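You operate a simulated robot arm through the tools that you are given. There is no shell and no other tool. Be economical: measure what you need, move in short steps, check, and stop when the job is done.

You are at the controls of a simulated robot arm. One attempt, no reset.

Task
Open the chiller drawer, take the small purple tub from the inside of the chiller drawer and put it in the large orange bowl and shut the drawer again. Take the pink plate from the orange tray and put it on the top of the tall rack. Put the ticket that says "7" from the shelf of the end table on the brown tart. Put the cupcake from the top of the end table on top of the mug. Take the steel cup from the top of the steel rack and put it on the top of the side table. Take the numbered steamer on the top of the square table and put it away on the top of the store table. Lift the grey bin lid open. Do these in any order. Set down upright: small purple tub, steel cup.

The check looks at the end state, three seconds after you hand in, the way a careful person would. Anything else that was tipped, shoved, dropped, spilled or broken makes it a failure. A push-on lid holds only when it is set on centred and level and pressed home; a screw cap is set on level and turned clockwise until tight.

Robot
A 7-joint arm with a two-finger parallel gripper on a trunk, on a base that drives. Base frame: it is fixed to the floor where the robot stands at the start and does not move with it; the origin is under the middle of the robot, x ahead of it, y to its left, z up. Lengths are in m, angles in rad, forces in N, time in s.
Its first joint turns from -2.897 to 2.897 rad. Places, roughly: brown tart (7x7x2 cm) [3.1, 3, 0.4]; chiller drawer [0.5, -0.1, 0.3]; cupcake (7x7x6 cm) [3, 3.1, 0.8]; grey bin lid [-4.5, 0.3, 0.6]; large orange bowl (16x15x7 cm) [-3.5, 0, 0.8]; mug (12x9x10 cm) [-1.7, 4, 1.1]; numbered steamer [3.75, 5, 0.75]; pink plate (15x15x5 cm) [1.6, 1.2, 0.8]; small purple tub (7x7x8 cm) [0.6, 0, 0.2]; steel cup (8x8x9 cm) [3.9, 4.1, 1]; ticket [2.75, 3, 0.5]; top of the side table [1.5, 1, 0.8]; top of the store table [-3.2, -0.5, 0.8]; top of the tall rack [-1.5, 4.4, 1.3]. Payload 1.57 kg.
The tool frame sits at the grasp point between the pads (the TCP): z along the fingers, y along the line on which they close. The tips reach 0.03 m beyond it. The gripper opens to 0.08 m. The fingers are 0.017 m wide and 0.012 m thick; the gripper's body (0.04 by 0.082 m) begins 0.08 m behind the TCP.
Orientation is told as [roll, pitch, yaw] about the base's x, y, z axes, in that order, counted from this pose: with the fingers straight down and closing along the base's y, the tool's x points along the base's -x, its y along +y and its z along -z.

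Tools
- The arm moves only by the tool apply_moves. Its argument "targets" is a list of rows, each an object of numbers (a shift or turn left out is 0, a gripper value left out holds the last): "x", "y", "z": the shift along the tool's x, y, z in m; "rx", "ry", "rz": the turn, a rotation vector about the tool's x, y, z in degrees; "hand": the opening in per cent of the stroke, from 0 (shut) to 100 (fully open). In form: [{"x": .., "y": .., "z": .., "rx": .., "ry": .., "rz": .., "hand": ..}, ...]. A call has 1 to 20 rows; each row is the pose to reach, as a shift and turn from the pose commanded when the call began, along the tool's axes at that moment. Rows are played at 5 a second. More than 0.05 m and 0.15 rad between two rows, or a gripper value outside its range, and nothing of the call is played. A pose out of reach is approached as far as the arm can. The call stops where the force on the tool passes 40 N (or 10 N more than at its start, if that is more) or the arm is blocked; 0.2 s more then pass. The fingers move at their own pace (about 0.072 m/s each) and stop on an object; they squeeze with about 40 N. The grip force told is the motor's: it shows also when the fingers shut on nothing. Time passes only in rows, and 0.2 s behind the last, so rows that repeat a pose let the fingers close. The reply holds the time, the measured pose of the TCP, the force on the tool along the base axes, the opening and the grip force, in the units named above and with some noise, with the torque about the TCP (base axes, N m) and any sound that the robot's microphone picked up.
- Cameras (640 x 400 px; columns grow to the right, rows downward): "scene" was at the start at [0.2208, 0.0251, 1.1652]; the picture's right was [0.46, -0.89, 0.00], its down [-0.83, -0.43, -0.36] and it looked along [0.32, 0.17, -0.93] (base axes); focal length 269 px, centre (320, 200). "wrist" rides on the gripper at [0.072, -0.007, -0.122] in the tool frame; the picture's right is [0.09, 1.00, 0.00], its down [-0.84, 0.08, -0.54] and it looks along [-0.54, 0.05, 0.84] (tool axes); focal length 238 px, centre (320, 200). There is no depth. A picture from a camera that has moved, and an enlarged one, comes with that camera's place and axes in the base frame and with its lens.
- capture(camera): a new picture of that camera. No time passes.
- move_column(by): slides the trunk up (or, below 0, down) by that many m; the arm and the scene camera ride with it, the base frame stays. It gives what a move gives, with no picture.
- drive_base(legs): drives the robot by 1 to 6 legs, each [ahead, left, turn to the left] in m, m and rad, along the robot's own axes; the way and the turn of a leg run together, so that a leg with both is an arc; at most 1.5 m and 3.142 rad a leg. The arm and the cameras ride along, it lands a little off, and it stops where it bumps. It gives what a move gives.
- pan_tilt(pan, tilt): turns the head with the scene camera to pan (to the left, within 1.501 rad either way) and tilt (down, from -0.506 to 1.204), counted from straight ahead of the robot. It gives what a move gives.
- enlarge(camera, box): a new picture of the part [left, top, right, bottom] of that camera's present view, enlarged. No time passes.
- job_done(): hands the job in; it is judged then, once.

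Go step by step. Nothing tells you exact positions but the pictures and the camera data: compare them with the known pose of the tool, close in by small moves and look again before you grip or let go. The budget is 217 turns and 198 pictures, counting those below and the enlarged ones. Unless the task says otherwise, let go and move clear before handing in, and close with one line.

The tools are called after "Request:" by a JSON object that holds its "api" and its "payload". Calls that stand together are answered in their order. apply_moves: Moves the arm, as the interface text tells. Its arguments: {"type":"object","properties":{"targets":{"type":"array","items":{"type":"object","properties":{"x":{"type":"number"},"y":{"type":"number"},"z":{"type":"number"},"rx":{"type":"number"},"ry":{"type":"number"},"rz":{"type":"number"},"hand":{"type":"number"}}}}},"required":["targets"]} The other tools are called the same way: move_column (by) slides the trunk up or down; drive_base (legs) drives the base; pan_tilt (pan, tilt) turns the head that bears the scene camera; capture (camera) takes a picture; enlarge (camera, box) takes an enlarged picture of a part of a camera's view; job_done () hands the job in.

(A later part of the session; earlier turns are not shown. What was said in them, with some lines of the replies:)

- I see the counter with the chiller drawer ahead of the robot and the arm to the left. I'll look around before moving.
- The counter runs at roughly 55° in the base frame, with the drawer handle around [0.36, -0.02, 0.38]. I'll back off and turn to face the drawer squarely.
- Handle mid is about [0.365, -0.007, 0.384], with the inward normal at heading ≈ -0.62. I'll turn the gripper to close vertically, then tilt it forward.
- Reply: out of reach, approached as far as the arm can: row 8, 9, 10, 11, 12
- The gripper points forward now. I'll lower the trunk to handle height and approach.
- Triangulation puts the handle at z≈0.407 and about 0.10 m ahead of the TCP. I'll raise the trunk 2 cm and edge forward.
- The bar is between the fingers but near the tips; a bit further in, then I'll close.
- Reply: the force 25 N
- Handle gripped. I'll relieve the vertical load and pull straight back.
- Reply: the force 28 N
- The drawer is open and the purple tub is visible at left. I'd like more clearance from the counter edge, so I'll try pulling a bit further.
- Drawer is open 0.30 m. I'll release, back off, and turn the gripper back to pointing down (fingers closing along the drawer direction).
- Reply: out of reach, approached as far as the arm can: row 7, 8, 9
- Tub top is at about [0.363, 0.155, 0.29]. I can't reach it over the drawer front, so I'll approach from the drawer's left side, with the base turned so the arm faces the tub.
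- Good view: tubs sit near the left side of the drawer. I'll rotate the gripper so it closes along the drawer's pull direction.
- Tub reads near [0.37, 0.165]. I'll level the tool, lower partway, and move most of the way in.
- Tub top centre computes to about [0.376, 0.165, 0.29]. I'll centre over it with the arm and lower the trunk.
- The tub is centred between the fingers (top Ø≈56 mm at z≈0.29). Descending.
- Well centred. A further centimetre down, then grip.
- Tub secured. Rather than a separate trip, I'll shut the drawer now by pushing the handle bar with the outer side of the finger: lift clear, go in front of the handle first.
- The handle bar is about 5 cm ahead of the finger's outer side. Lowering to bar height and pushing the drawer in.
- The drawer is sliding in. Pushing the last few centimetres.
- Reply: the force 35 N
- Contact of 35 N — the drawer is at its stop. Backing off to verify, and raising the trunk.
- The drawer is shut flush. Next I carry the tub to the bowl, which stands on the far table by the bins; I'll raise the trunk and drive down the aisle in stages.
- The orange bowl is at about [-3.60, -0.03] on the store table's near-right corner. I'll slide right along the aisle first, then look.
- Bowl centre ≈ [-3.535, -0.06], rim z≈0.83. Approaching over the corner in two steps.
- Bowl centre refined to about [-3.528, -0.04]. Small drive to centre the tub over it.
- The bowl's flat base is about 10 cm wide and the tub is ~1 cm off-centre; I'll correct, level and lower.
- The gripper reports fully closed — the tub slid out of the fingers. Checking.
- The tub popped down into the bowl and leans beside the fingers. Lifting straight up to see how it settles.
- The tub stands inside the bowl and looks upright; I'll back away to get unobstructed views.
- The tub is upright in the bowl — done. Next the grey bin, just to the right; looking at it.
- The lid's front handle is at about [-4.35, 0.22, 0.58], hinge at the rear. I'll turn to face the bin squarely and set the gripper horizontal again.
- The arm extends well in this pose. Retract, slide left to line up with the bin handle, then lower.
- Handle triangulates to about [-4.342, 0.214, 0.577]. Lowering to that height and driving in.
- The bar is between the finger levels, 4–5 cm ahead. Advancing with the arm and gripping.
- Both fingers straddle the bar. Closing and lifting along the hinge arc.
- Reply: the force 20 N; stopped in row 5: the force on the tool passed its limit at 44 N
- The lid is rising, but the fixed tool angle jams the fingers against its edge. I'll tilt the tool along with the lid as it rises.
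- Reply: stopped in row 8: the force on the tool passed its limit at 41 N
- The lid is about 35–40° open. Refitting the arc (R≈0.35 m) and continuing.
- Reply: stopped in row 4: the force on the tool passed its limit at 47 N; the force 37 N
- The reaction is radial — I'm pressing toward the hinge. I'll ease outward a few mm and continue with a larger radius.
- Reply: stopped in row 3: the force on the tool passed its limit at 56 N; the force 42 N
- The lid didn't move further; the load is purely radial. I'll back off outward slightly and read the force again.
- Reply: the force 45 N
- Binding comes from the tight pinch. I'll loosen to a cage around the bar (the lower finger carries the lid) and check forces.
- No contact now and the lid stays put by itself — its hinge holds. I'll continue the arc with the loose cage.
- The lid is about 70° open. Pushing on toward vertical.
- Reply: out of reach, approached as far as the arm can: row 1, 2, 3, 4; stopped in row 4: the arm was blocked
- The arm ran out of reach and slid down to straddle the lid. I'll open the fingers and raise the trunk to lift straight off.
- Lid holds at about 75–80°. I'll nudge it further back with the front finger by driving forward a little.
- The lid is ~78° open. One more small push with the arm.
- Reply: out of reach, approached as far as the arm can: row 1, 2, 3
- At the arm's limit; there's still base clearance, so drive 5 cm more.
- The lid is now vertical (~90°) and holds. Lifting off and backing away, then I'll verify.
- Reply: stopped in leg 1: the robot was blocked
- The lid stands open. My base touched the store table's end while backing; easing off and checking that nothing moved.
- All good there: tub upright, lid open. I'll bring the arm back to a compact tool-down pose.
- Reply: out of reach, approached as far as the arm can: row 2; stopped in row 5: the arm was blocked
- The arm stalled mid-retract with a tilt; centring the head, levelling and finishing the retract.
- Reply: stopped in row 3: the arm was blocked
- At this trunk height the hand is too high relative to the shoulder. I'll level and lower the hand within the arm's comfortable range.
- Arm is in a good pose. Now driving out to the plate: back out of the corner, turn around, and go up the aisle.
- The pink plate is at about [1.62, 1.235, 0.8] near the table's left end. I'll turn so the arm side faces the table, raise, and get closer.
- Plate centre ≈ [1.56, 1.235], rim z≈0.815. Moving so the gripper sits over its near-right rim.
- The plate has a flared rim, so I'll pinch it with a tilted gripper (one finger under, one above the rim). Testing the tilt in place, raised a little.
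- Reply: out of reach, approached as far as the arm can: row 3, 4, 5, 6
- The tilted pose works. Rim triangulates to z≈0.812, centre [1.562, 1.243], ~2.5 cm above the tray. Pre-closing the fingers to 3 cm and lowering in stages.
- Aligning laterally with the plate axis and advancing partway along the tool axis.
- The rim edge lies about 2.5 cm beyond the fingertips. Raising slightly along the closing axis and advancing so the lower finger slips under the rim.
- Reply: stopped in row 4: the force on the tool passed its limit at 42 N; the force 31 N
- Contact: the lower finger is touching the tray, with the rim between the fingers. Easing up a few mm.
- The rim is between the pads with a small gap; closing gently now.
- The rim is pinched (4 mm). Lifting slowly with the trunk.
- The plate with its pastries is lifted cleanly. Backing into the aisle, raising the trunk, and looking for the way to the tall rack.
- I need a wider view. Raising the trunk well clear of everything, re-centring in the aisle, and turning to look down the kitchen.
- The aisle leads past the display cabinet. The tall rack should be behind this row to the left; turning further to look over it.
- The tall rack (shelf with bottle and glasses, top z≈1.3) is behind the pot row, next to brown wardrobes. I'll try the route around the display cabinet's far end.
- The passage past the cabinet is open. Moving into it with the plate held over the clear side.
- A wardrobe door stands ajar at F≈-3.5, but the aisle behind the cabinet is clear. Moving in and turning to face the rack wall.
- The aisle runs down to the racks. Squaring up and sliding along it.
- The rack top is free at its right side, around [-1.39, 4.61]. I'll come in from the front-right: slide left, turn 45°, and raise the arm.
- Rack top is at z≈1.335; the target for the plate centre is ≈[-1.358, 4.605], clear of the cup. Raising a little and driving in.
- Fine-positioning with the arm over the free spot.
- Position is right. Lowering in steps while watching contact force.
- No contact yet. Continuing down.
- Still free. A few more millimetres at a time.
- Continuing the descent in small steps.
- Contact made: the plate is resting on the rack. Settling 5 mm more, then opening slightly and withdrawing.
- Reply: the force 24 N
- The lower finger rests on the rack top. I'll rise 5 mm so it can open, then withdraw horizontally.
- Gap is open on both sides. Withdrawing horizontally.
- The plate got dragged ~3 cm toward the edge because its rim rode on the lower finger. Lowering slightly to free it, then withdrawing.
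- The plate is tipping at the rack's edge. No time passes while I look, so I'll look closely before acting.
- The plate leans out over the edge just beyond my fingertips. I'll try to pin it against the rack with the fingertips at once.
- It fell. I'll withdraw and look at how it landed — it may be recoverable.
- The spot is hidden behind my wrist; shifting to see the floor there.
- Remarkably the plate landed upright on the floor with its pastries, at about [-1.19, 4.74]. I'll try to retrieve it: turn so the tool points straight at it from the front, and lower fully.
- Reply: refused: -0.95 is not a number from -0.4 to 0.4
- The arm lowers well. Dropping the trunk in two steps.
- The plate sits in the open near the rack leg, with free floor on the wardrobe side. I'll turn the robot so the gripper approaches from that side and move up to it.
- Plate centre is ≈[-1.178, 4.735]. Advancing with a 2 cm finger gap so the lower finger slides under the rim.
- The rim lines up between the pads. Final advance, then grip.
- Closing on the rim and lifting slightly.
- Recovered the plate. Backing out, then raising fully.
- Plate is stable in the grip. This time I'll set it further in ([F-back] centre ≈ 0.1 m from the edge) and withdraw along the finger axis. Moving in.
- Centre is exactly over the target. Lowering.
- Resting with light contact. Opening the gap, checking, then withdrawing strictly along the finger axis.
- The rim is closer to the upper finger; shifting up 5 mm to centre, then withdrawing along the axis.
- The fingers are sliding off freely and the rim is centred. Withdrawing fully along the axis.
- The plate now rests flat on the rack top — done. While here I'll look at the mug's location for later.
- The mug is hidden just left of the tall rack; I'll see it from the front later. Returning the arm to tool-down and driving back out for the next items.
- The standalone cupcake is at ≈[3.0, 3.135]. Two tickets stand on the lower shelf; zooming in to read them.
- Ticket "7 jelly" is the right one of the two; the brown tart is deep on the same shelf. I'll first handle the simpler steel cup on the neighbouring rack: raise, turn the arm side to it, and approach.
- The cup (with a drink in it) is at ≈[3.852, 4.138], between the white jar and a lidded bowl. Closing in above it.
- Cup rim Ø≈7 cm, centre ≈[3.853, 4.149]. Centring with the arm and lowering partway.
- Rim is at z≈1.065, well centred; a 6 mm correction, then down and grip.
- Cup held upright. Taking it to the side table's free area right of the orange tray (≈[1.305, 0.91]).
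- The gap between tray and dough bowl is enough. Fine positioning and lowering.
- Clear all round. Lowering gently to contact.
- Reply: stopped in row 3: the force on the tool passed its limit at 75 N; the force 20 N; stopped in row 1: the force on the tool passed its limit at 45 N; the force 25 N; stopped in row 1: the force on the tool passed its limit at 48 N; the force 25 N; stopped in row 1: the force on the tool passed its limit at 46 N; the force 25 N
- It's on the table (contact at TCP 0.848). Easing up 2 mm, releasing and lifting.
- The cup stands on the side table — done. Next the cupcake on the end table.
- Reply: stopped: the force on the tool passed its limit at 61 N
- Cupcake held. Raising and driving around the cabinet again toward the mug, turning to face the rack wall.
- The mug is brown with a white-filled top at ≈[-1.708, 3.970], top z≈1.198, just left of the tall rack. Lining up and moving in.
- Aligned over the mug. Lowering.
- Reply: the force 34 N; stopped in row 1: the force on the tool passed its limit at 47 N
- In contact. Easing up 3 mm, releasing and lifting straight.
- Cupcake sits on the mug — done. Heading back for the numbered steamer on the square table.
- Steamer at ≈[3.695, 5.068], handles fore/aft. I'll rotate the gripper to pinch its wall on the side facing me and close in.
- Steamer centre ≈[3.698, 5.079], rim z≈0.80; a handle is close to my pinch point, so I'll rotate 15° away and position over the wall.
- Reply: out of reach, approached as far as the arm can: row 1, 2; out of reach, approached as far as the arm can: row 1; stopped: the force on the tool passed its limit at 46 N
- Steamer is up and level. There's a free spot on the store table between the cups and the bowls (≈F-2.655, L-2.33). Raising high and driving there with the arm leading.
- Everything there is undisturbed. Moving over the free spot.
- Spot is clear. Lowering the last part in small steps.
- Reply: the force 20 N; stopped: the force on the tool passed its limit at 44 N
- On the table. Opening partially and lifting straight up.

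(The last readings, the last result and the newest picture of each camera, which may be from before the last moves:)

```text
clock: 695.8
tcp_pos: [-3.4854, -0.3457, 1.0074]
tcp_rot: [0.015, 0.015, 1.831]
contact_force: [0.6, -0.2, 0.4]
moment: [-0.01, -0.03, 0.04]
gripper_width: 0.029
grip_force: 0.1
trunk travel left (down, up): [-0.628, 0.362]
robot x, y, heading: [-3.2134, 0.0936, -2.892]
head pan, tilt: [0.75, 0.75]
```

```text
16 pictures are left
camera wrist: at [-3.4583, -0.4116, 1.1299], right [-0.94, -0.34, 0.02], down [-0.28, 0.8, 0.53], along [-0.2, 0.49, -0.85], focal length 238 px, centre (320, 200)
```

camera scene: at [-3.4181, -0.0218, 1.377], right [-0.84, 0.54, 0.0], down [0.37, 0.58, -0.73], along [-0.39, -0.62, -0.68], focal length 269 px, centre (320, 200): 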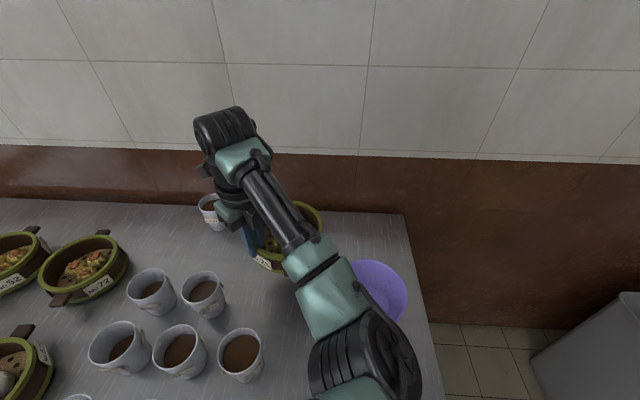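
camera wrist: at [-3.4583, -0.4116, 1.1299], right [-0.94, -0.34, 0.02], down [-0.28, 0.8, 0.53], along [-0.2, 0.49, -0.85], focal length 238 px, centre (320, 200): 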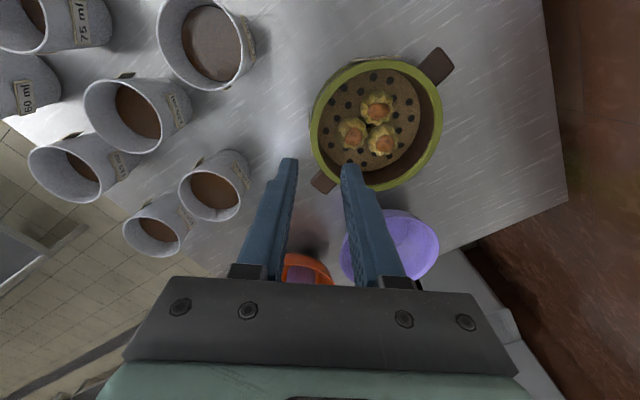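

The steamer is stored — done. Last job: ticket "7" onto the tart. Driving back to the end table.

Request:
{"api": "drive_base", "payload": {"legs": [[-0.421, -0.354, 0], [0, 0, 0.7], [0, 1.15, 0], [0, 1.15, 0]]}}

Request:
{"api": "drive_base", "payload": {"legs": [[-1.36, 0, 0], [-1.36, 0, 0], [-1.36, 0, 0], [-1.36, 0, 0]]}}

Request:
{"api": "apply_moves", "payload": {"targets": [{"x": -0.04, "y": -0.03, "hand": 100}, {"x": -0.08, "y": -0.06}, {"x": -0.1, "y": -0.06}, {"x": -0.1, "y": -0.06, "ry": 8}, {"x": -0.1, "y": -0.06, "ry": 16}, {"x": -0.1, "y": -0.06, "ry": 24}, {"x": -0.1, "y": -0.06, "ry": 32}, {"x": -0.1, "y": -0.06, "ry": 40}, {"x": -0.1, "y": -0.06, "ry": 48}, {"x": -0.1, "y": -0.06, "ry": 56}, {"x": -0.1, "y": -0.06, "ry": 64}, {"x": -0.1, "y": -0.06, "ry": 72}]}}

Request:
{"api": "pan_tilt", "payload": {"pan": 1.3, "tilt": 0.7}}

Request:
{"api": "move_column", "payload": {"by": -0.4}}

Request:
{"api": "capture", "payload": {"camera": "scene"}}

```text
clock: 711.6
tcp_pos: [-0.9648, -1.2742, 1.0078]
tcp_rot: [0.014, 0.014, 2.537]
contact_force: [-0.3, 0.1, 0.1]
moment: [-0.02, 0.01, -0.01]
gripper_width: 0.0289
grip_force: 0.1
trunk travel left (down, up): [-0.628, 0.362]
robot x, y, heading: [-1.0387, -0.7617, -2.182]
head pan, tilt: [0.75, 0.75]
```

```text
clock: 737.5
tcp_pos: [2.2501, 3.0453, 1.006]
tcp_rot: [0.014, 0.016, 2.468]
contact_force: [0.5, -0.4, -0.5]
moment: [-0.02, -0.01, -0.02]
gripper_width: 0.0289
grip_force: 0.1
trunk travel left (down, up): [-0.628, 0.362]
robot x, y, heading: [2.208, 3.5601, -2.249]
head pan, tilt: [0.75, 0.75]
```

```text
clock: 740.1
tcp_pos: [2.2097, 3.1556, 1.0047]
tcp_rot: [0.054, 1.274, 2.517]
contact_force: [0.4, 1.4, -0.2]
moment: [0.0, 0.0, -0.04]
gripper_width: 0.0799
grip_force: 0.1
out of reach, approached as far as the arm can: row 1, 2, 3, 4
trunk travel left (down, up): [-0.628, 0.362]
robot x, y, heading: [2.2137, 3.559, -2.251]
head pan, tilt: [0.75, 0.75]
```

```text
clock: 741.1
tcp_pos: [2.2101, 3.1553, 1.0048]
tcp_rot: [0.052, 1.274, 2.516]
contact_force: [0.1, -0.2, 0.5]
moment: [0.0, 0.0, 0.02]
gripper_width: 0.0801
grip_force: 0.0
trunk travel left (down, up): [-0.628, 0.362]
robot x, y, heading: [2.2125, 3.5607, -2.248]
head pan, tilt: [1.3, 0.7]
```

```text
clock: 744.9
tcp_pos: [2.2094, 3.1549, 0.605]
tcp_rot: [0.049, 1.273, 2.516]
contact_force: [0.0, 0.8, -0.8]
moment: [-0.01, -0.03, -0.03]
gripper_width: 0.0802
grip_force: 0.2
trunk travel left (down, up): [-0.228, 0.762]
robot x, y, heading: [2.2104, 3.5605, -2.253]
head pan, tilt: [1.3, 0.7]
```

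```text
15 pictures are left
camera scene: at [2.1547, 3.3583, 1.0038], right [-0.81, -0.58, 0.0], down [-0.37, 0.52, -0.76], along [0.44, -0.62, -0.64], focal length 269 px, centre (320, 200)
```

scene: 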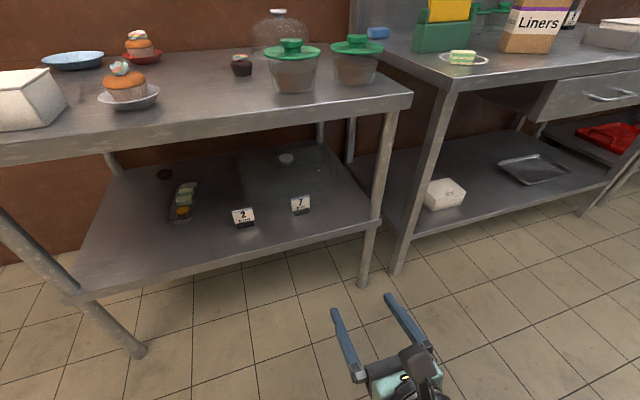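

Tool points straight at the shelf. Ticket "7" ≈[2.572, 2.878, 0.447]; tart ≈[3.098, 3.028, 0.44]. Lowering and approaching.

Request:
{"api": "move_column", "payload": {"by": -0.153}}

Request:
{"api": "drive_base", "payload": {"legs": [[-0.006, 0.33, 0]]}}

Request:
{"api": "capture", "payload": {"camera": "wrist"}}

```text
clock: 746.7
tcp_pos: [2.2091, 3.1554, 0.452]
tcp_rot: [0.05, 1.272, 2.515]
contact_force: [0.4, -0.1, 0.7]
moment: [-0.01, 0.01, -0.01]
gripper_width: 0.08
grip_force: 0.1
trunk travel left (down, up): [-0.075, 0.915]
robot x, y, heading: [2.2116, 3.5632, -2.249]
head pan, tilt: [1.3, 0.7]
```

```text
clock: 748.9
tcp_pos: [2.4679, 2.9502, 0.451]
tcp_rot: [0.049, 1.272, 2.51]
contact_force: [-0.5, -1.0, -0.7]
moment: [0.01, -0.01, 0.0]
gripper_width: 0.08
grip_force: 0.0
trunk travel left (down, up): [-0.075, 0.915]
robot x, y, heading: [2.4712, 3.3586, -2.26]
head pan, tilt: [1.3, 0.7]
```

```text
14 pictures are left
camera wrist: at [2.3994, 3.0165, 0.5564], right [-0.6, -0.79, 0.1], down [-0.65, 0.41, -0.64], along [0.46, -0.45, -0.76], focal length 238 px, centre (320, 200)
```

wrist: 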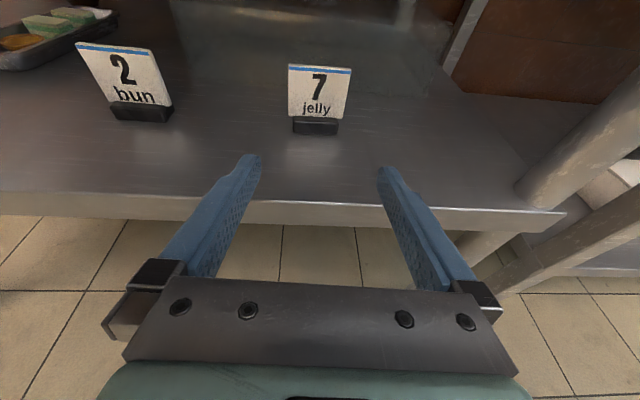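

Ticket 7 is dead centre. Advancing horizontally so the fingers straddle it.

Request:
{"api": "apply_moves", "payload": {"targets": [{"x": 0.009, "z": 0.03}, {"x": 0.018, "z": 0.06}, {"x": 0.027, "z": 0.09}, {"x": 0.0358, "z": 0.1195}]}}

Request:
{"api": "capture", "payload": {"camera": "wrist"}}

```text
clock: 749.9
tcp_pos: [2.5648, 2.8725, 0.4519]
tcp_rot: [0.05, 1.271, 2.509]
contact_force: [-0.8, -0.3, 0.0]
moment: [0.01, -0.01, 0.02]
gripper_width: 0.08
grip_force: 0.1
trunk travel left (down, up): [-0.075, 0.915]
robot x, y, heading: [2.47, 3.3541, -2.259]
head pan, tilt: [1.3, 0.7]
```

```text
13 pictures are left
camera wrist: at [2.4966, 2.9385, 0.5566], right [-0.6, -0.79, 0.1], down [-0.65, 0.41, -0.64], along [0.46, -0.45, -0.76], focal length 238 px, centre (320, 200)
```

wrist: 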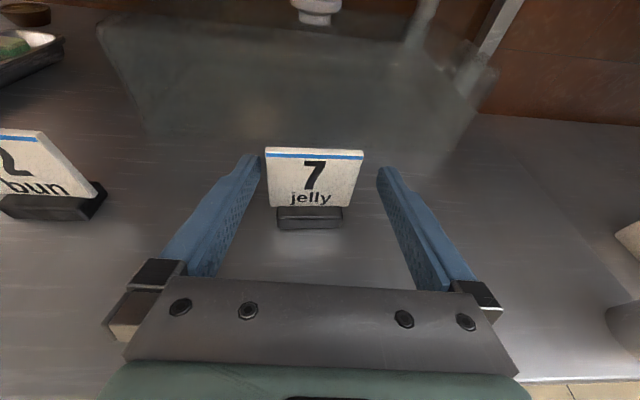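

Request:
{"api": "apply_moves", "payload": {"targets": [{"x": 0.003, "z": 0.01}, {"x": 0.003, "z": 0.01, "hand": 70}, {"x": 0.003, "z": 0.01, "hand": 50}, {"x": 0.003, "z": 0.01, "hand": 20}, {"x": 0.003, "z": 0.01, "hand": 0}, {"x": 0.003, "z": 0.01, "hand": 0}]}}

Request:
{"api": "move_column", "payload": {"by": 0.07}}

Request:
{"api": "capture", "payload": {"camera": "wrist"}}

```text
clock: 751.3
tcp_pos: [2.573, 2.8648, 0.4504]
tcp_rot: [0.05, 1.274, 2.507]
contact_force: [0.6, 0.6, 1.2]
moment: [0.05, -0.09, 0.0]
gripper_width: 0.0589
grip_force: 40.0
trunk travel left (down, up): [-0.075, 0.915]
robot x, y, heading: [2.4722, 3.3572, -2.256]
head pan, tilt: [1.3, 0.7]
```

```text
clock: 752.4
tcp_pos: [2.572, 2.8651, 0.5223]
tcp_rot: [0.049, 1.272, 2.508]
contact_force: [0.2, -0.1, -0.3]
moment: [-0.05, 0.01, -0.01]
gripper_width: 0.0586
grip_force: 39.8
trunk travel left (down, up): [-0.145, 0.845]
robot x, y, heading: [2.4728, 3.3565, -2.255]
head pan, tilt: [1.3, 0.7]
```

```text
12 pictures are left
camera wrist: at [2.5039, 2.9315, 0.626], right [-0.6, -0.79, 0.1], down [-0.65, 0.41, -0.64], along [0.46, -0.45, -0.76], focal length 238 px, centre (320, 200)
```

wrist: 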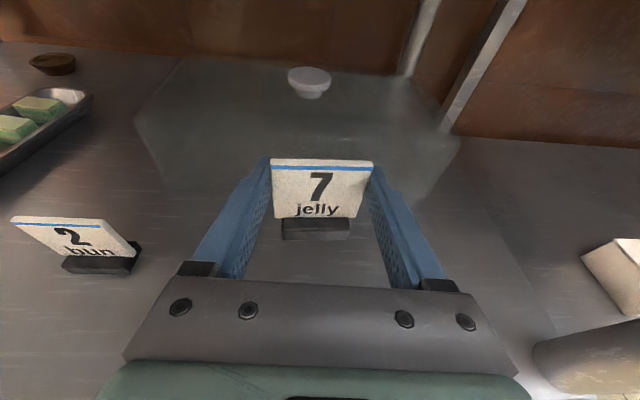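

Ticket held. To reach the deep tart I'll enter through the gap at the table's left end, with the tool pointing diagonally in between the legs.

Request:
{"api": "drive_base", "payload": {"legs": [[0.028, -0.449, 0], [0, 0, -0.723], [-0.631, -0.631, 0], [-0.5, 0.5, 0]]}}

Request:
{"api": "pan_tilt", "payload": {"pan": 1.4, "tilt": 0.7}}

Request:
{"api": "capture", "payload": {"camera": "scene"}}

```text
clock: 764.7
tcp_pos: [2.9504, 3.4795, 0.5215]
tcp_rot: [0.048, 1.273, 1.787]
contact_force: [-0.3, 0.4, -0.7]
moment: [-0.01, 0.0, 0.0]
gripper_width: 0.0584
grip_force: 39.5
trunk travel left (down, up): [-0.145, 0.845]
robot x, y, heading: [3.1985, 3.9142, -2.984]
head pan, tilt: [1.3, 0.7]
```

```text
clock: 765.4
tcp_pos: [2.9501, 3.4792, 0.5213]
tcp_rot: [0.049, 1.272, 1.789]
contact_force: [-0.7, -0.6, -0.5]
moment: [0.01, -0.01, 0.04]
gripper_width: 0.0585
grip_force: 39.9
trunk travel left (down, up): [-0.145, 0.845]
robot x, y, heading: [3.1982, 3.9138, -2.981]
head pan, tilt: [1.4, 0.7]
```

```text
11 pictures are left
camera scene: at [3.0307, 3.8007, 0.9207], right [-1.0, 0.01, 0.0], down [0.01, 0.64, -0.76], along [-0.01, -0.76, -0.64], focal length 269 px, centre (320, 200)
```

scene: 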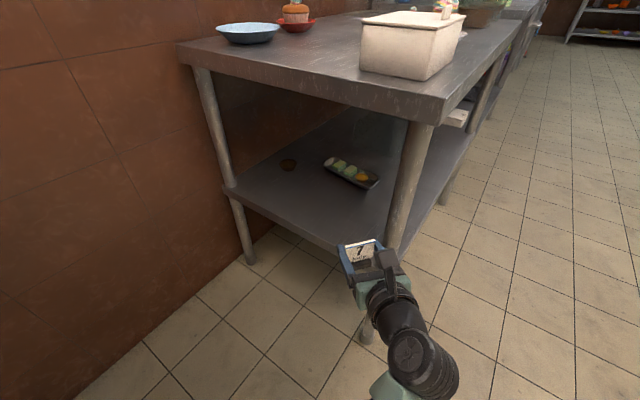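

View is clear; the tart is at ≈[3.11, 3.04]. Entering diagonally between the legs.

Request:
{"api": "drive_base", "payload": {"legs": [[-0.071, 0.07, 0], [-0.012, 0.24, 0]]}}

Request:
{"api": "capture", "payload": {"camera": "wrist"}}

Request:
{"api": "capture", "payload": {"camera": "scene"}}

```text
clock: 766.6
tcp_pos: [3.0137, 3.4297, 0.5184]
tcp_rot: [-0.018, 1.282, 1.739]
contact_force: [0.0, -0.3, -0.5]
moment: [0.02, -0.02, -0.01]
gripper_width: 0.0585
grip_force: 40.2
trunk travel left (down, up): [-0.145, 0.845]
robot x, y, heading: [3.2596, 3.86, -2.968]
head pan, tilt: [1.4, 0.7]
stopped in leg 1: the robot was blocked; the commanded pose is now the measured one
```

```text
10 pictures are left
camera wrist: at [3.0023, 3.5239, 0.6228], right [-0.97, -0.21, 0.08], down [-0.21, 0.73, -0.65], along [0.07, -0.65, -0.76], focal length 238 px, centre (320, 200)
```

wrist: 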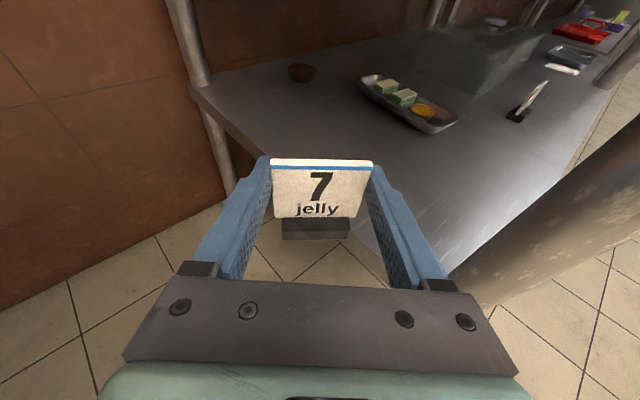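

```text
9 pictures are left
camera scene: at [3.0812, 3.753, 0.9183], right [-1.0, -0.01, -0.02], down [0.01, 0.64, -0.77], along [0.02, -0.77, -0.64], focal length 269 px, centre (320, 200)
```

scene: 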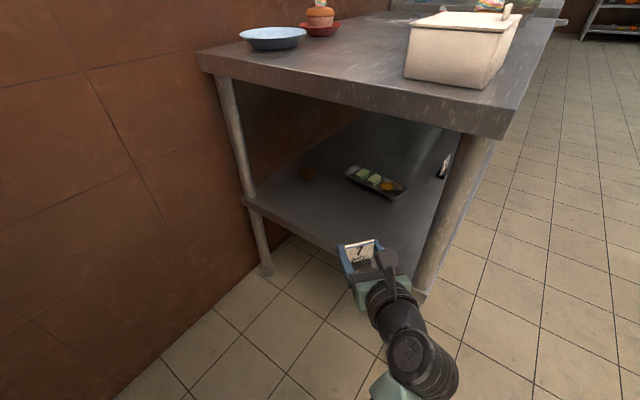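

Something behind stopped the base while moving toward the wall. I'll shift away from the steel rack first, then go in diagonally.

Request:
{"api": "drive_base", "payload": {"legs": [[0.085, 0.056, 0], [-0.11, 0.336, 0]]}}

Request:
{"api": "capture", "payload": {"camera": "wrist"}}

```text
clock: 768.7
tcp_pos: [2.9996, 3.2518, 0.5236]
tcp_rot: [0.027, 1.282, 1.786]
contact_force: [0.2, -0.1, 0.3]
moment: [0.02, -0.02, -0.01]
gripper_width: 0.0586
grip_force: 40.2
trunk travel left (down, up): [-0.145, 0.845]
robot x, y, heading: [3.2409, 3.6869, -2.963]
head pan, tilt: [1.4, 0.7]
stopped in leg 2: the robot was blocked; the commanded pose is now the measured one
```

```text
8 pictures are left
camera wrist: at [2.9893, 3.3478, 0.6268], right [-0.97, -0.21, 0.1], down [-0.22, 0.73, -0.65], along [0.07, -0.65, -0.76], focal length 238 px, centre (320, 200)
```

wrist: 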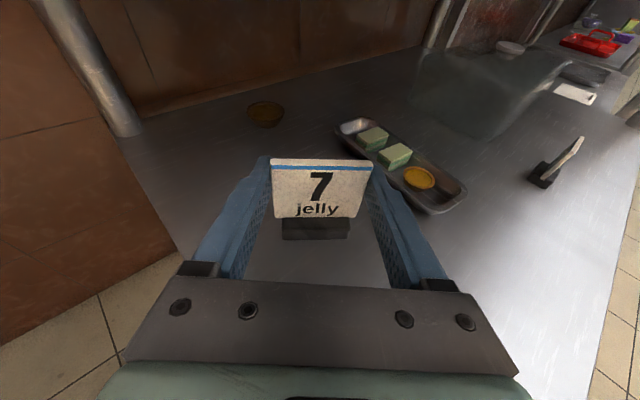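

I now see the geometry: the rack's foot blocks the base. Shifting further along the table, then in.

Request:
{"api": "drive_base", "payload": {"legs": [[0.061, 0.059, 0], [-0.084, 0.086, 0]]}}

Request:
{"api": "apply_moves", "payload": {"targets": [{"y": -0.02}, {"y": -0.04}]}}

Request:
{"api": "capture", "payload": {"camera": "wrist"}}

```text
clock: 770.0
tcp_pos: [2.9587, 3.1785, 0.5229]
tcp_rot: [0.036, 1.281, 1.815]
contact_force: [0.4, -1.0, -1.5]
moment: [0.04, -0.02, -0.02]
gripper_width: 0.0585
grip_force: 40.4
trunk travel left (down, up): [-0.145, 0.845]
robot x, y, heading: [3.1902, 3.6218, -2.957]
head pan, tilt: [1.4, 0.7]
stopped in leg 2: the robot was blocked; the commanded pose is now the measured one
```

```text
clock: 770.6
tcp_pos: [2.9976, 3.1867, 0.5225]
tcp_rot: [0.036, 1.283, 1.811]
contact_force: [-0.1, 0.4, -0.5]
moment: [-0.02, -0.04, -0.02]
gripper_width: 0.0587
grip_force: 39.9
trunk travel left (down, up): [-0.145, 0.845]
robot x, y, heading: [3.1954, 3.6191, -2.958]
head pan, tilt: [1.4, 0.7]
```

```text
7 pictures are left
camera wrist: at [2.9859, 3.2833, 0.6268], right [-0.97, -0.23, 0.1], down [-0.24, 0.72, -0.65], along [0.08, -0.65, -0.75], focal length 238 px, centre (320, 200)
```

wrist: 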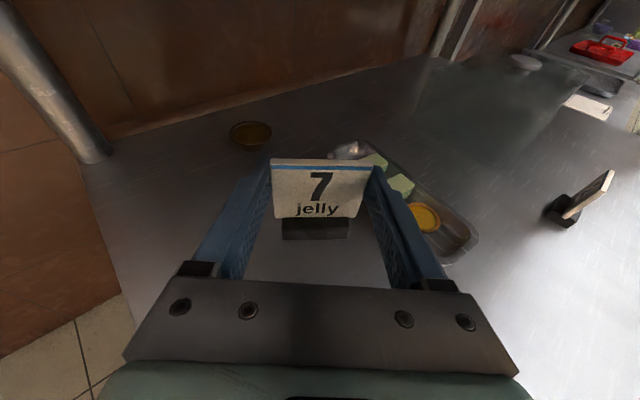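

The arm can cover the rest: extending forward and sideways to bring the ticket over the tart.

Request:
{"api": "apply_moves", "payload": {"targets": [{"x": 0.0, "y": -0.04}, {"x": 0.004, "y": -0.084, "z": 0.015}, {"x": 0.016, "y": -0.084, "z": 0.055}, {"x": 0.028, "y": -0.084, "z": 0.095}, {"x": 0.042, "y": -0.084, "z": 0.14}]}}

Request:
{"api": "capture", "payload": {"camera": "wrist"}}

Request:
{"api": "capture", "payload": {"camera": "scene"}}

```text
clock: 771.9
tcp_pos: [3.1086, 3.0592, 0.5224]
tcp_rot: [0.036, 1.285, 1.814]
contact_force: [1.0, 0.1, -0.3]
moment: [0.02, 0.0, -0.01]
gripper_width: 0.0586
grip_force: 40.1
trunk travel left (down, up): [-0.145, 0.845]
robot x, y, heading: [3.1923, 3.6186, -2.954]
head pan, tilt: [1.4, 0.7]
```

```text
6 pictures are left
camera wrist: at [3.097, 3.1557, 0.6259], right [-0.97, -0.23, 0.1], down [-0.24, 0.72, -0.65], along [0.08, -0.65, -0.75], focal length 238 px, centre (320, 200)
```

wrist: 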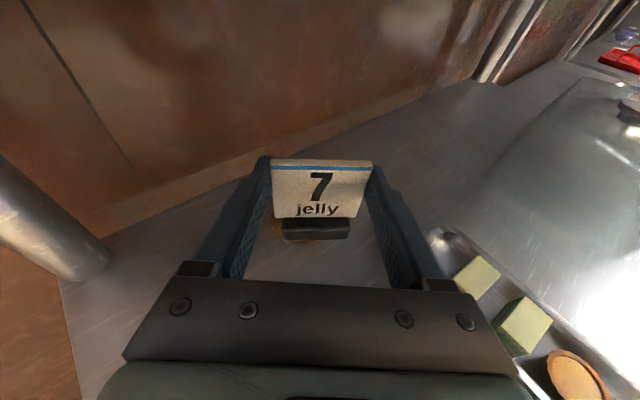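

```text
5 pictures are left
camera scene: at [3.0221, 3.5089, 0.9205], right [-1.0, -0.01, -0.01], down [0.0, 0.64, -0.77], along [0.02, -0.77, -0.63], focal length 269 px, centre (320, 200)
```

scene: 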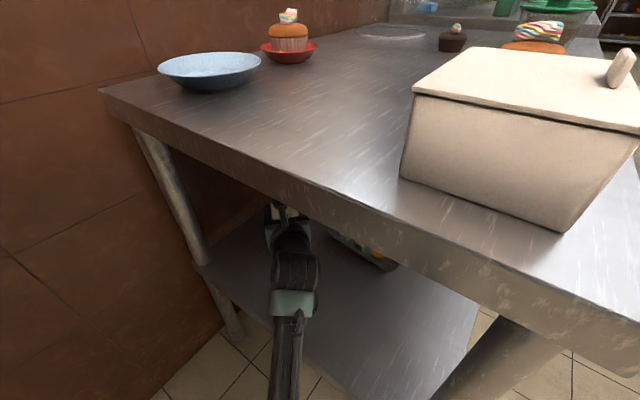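

The base of the ticket is ~3 cm short of the tart's centre. Extending 3 cm more and lowering.

Request:
{"api": "apply_moves", "payload": {"targets": [{"x": 0.0045, "y": -0.003, "z": 0.015}, {"x": 0.0085, "y": -0.005, "z": 0.0288}]}}

Request:
{"api": "move_column", "payload": {"by": -0.04}}

Request:
{"api": "capture", "payload": {"camera": "wrist"}}

```text
clock: 772.5
tcp_pos: [3.1195, 3.0323, 0.5238]
tcp_rot: [0.032, 1.285, 1.808]
contact_force: [0.4, -0.4, -0.7]
moment: [0.0, 0.01, -0.01]
gripper_width: 0.0585
grip_force: 39.9
trunk travel left (down, up): [-0.145, 0.845]
robot x, y, heading: [3.1902, 3.6165, -2.958]
head pan, tilt: [1.4, 0.7]
```

```text
clock: 773.3
tcp_pos: [3.1179, 3.0306, 0.4795]
tcp_rot: [0.017, 1.282, 1.794]
contact_force: [0.8, -0.1, -0.5]
moment: [-0.02, 0.01, 0.02]
gripper_width: 0.0588
grip_force: 40.0
trunk travel left (down, up): [-0.105, 0.885]
robot x, y, heading: [3.1909, 3.6144, -2.955]
head pan, tilt: [1.4, 0.7]
```

```text
4 pictures are left
camera wrist: at [3.1065, 3.1267, 0.5835], right [-0.97, -0.23, 0.09], down [-0.23, 0.73, -0.65], along [0.08, -0.65, -0.76], focal length 238 px, centre (320, 200)
```

wrist: 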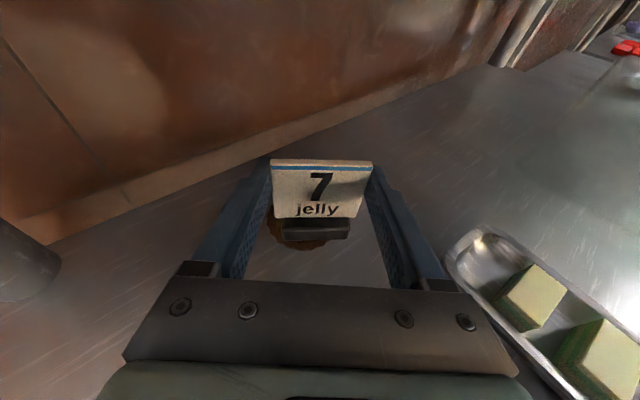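

The tart is directly beneath; 1 cm sideways, then down to contact.

Request:
{"api": "apply_moves", "payload": {"targets": [{"y": -0.01}]}}

Request:
{"api": "move_column", "payload": {"by": -0.007}}

Request:
{"api": "move_column", "payload": {"by": -0.005}}

Request:
{"api": "capture", "payload": {"camera": "wrist"}}

```text
clock: 773.7
tcp_pos: [3.1279, 3.0324, 0.4801]
tcp_rot: [0.019, 1.28, 1.796]
contact_force: [0.0, -0.1, 0.1]
moment: [-0.02, 0.0, 0.0]
gripper_width: 0.0582
grip_force: 39.7
trunk travel left (down, up): [-0.105, 0.885]
robot x, y, heading: [3.1887, 3.6203, -2.959]
head pan, tilt: [1.4, 0.7]
```

```text
clock: 774.2
tcp_pos: [3.1299, 3.0331, 0.4741]
tcp_rot: [0.017, 1.283, 1.796]
contact_force: [-0.5, 0.7, -0.7]
moment: [0.02, 0.01, 0.01]
gripper_width: 0.0584
grip_force: 39.8
trunk travel left (down, up): [-0.098, 0.892]
robot x, y, heading: [3.1929, 3.6168, -2.959]
head pan, tilt: [1.4, 0.7]
```

```text
clock: 774.8
tcp_pos: [3.1297, 3.0342, 0.4722]
tcp_rot: [0.024, 1.288, 1.8]
contact_force: [1.8, -0.1, 8.0]
moment: [-0.02, -0.16, 0.01]
gripper_width: 0.0583
grip_force: 40.2
trunk travel left (down, up): [-0.093, 0.897]
robot x, y, heading: [3.1911, 3.6193, -2.955]
head pan, tilt: [1.4, 0.7]
```

```text
3 pictures are left
camera wrist: at [3.1174, 3.1294, 0.5745], right [-0.97, -0.23, 0.09], down [-0.23, 0.72, -0.65], along [0.08, -0.65, -0.75], focal length 238 px, centre (320, 200)
```

wrist: 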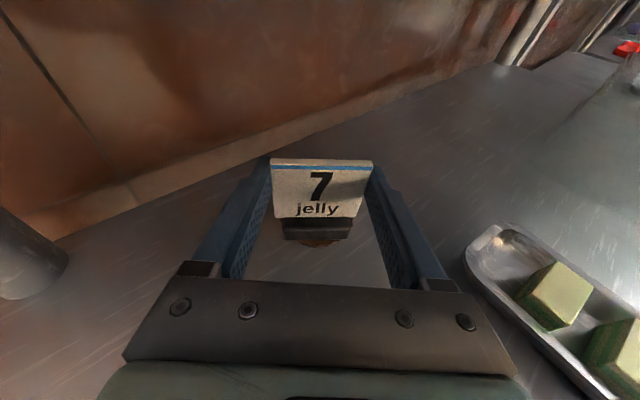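

Contact on the tart (8 N), centred. Opening and retreating straight back.

Request:
{"api": "apply_moves", "payload": {"targets": [{"hand": 78}, {"hand": 88}, {"hand": 100}, {"hand": 100}]}}

Request:
{"api": "apply_moves", "payload": {"targets": [{"x": -0.0085, "z": -0.0288}, {"x": -0.02, "z": -0.068}, {"x": -0.032, "z": -0.108}, {"x": -0.044, "z": -0.148}]}}

Request:
{"api": "capture", "payload": {"camera": "wrist"}}

```text
clock: 775.8
tcp_pos: [3.1294, 3.0339, 0.4697]
tcp_rot: [0.017, 1.281, 1.797]
contact_force: [-0.7, -0.6, -0.3]
moment: [-0.02, -0.05, -0.01]
gripper_width: 0.08
grip_force: 0.1
trunk travel left (down, up): [-0.093, 0.897]
robot x, y, heading: [3.1935, 3.6222, -2.956]
head pan, tilt: [1.4, 0.7]
```

```text
clock: 776.8
tcp_pos: [3.0969, 3.1853, 0.4683]
tcp_rot: [0.021, 1.283, 1.799]
contact_force: [0.5, -1.3, -0.8]
moment: [0.02, -0.02, 0.02]
gripper_width: 0.08
grip_force: 0.1
trunk travel left (down, up): [-0.093, 0.897]
robot x, y, heading: [3.1932, 3.617, -2.961]
head pan, tilt: [1.4, 0.7]
```

```text
2 pictures are left
camera wrist: at [3.0843, 3.2819, 0.5723], right [-0.97, -0.23, 0.09], down [-0.24, 0.72, -0.65], along [0.08, -0.65, -0.76], focal length 238 px, centre (320, 200)
```

wrist: 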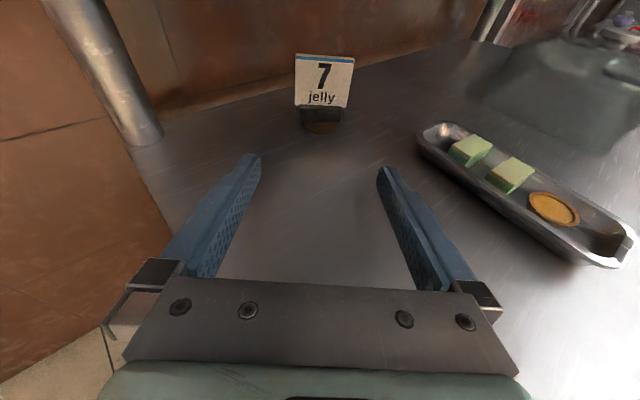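

All seven jobs are done. The ticket "7" stands on the tart, and the gripper is open and clear of it. I'm handing in now.

Request:
{"api": "job_done", "payload": {}}

```text
The job is handed in.
```

All seven jobs are done and handed in, but two things went wrong on the way. The pink plate fell off the tall rack to the floor on my first try; it landed upright with its pastries on, and I picked it up and set it on the rack. The purple tub slipped from the gripper as I lowered it, but it is standing upright in the orange bowl, which moved a few centimetres.
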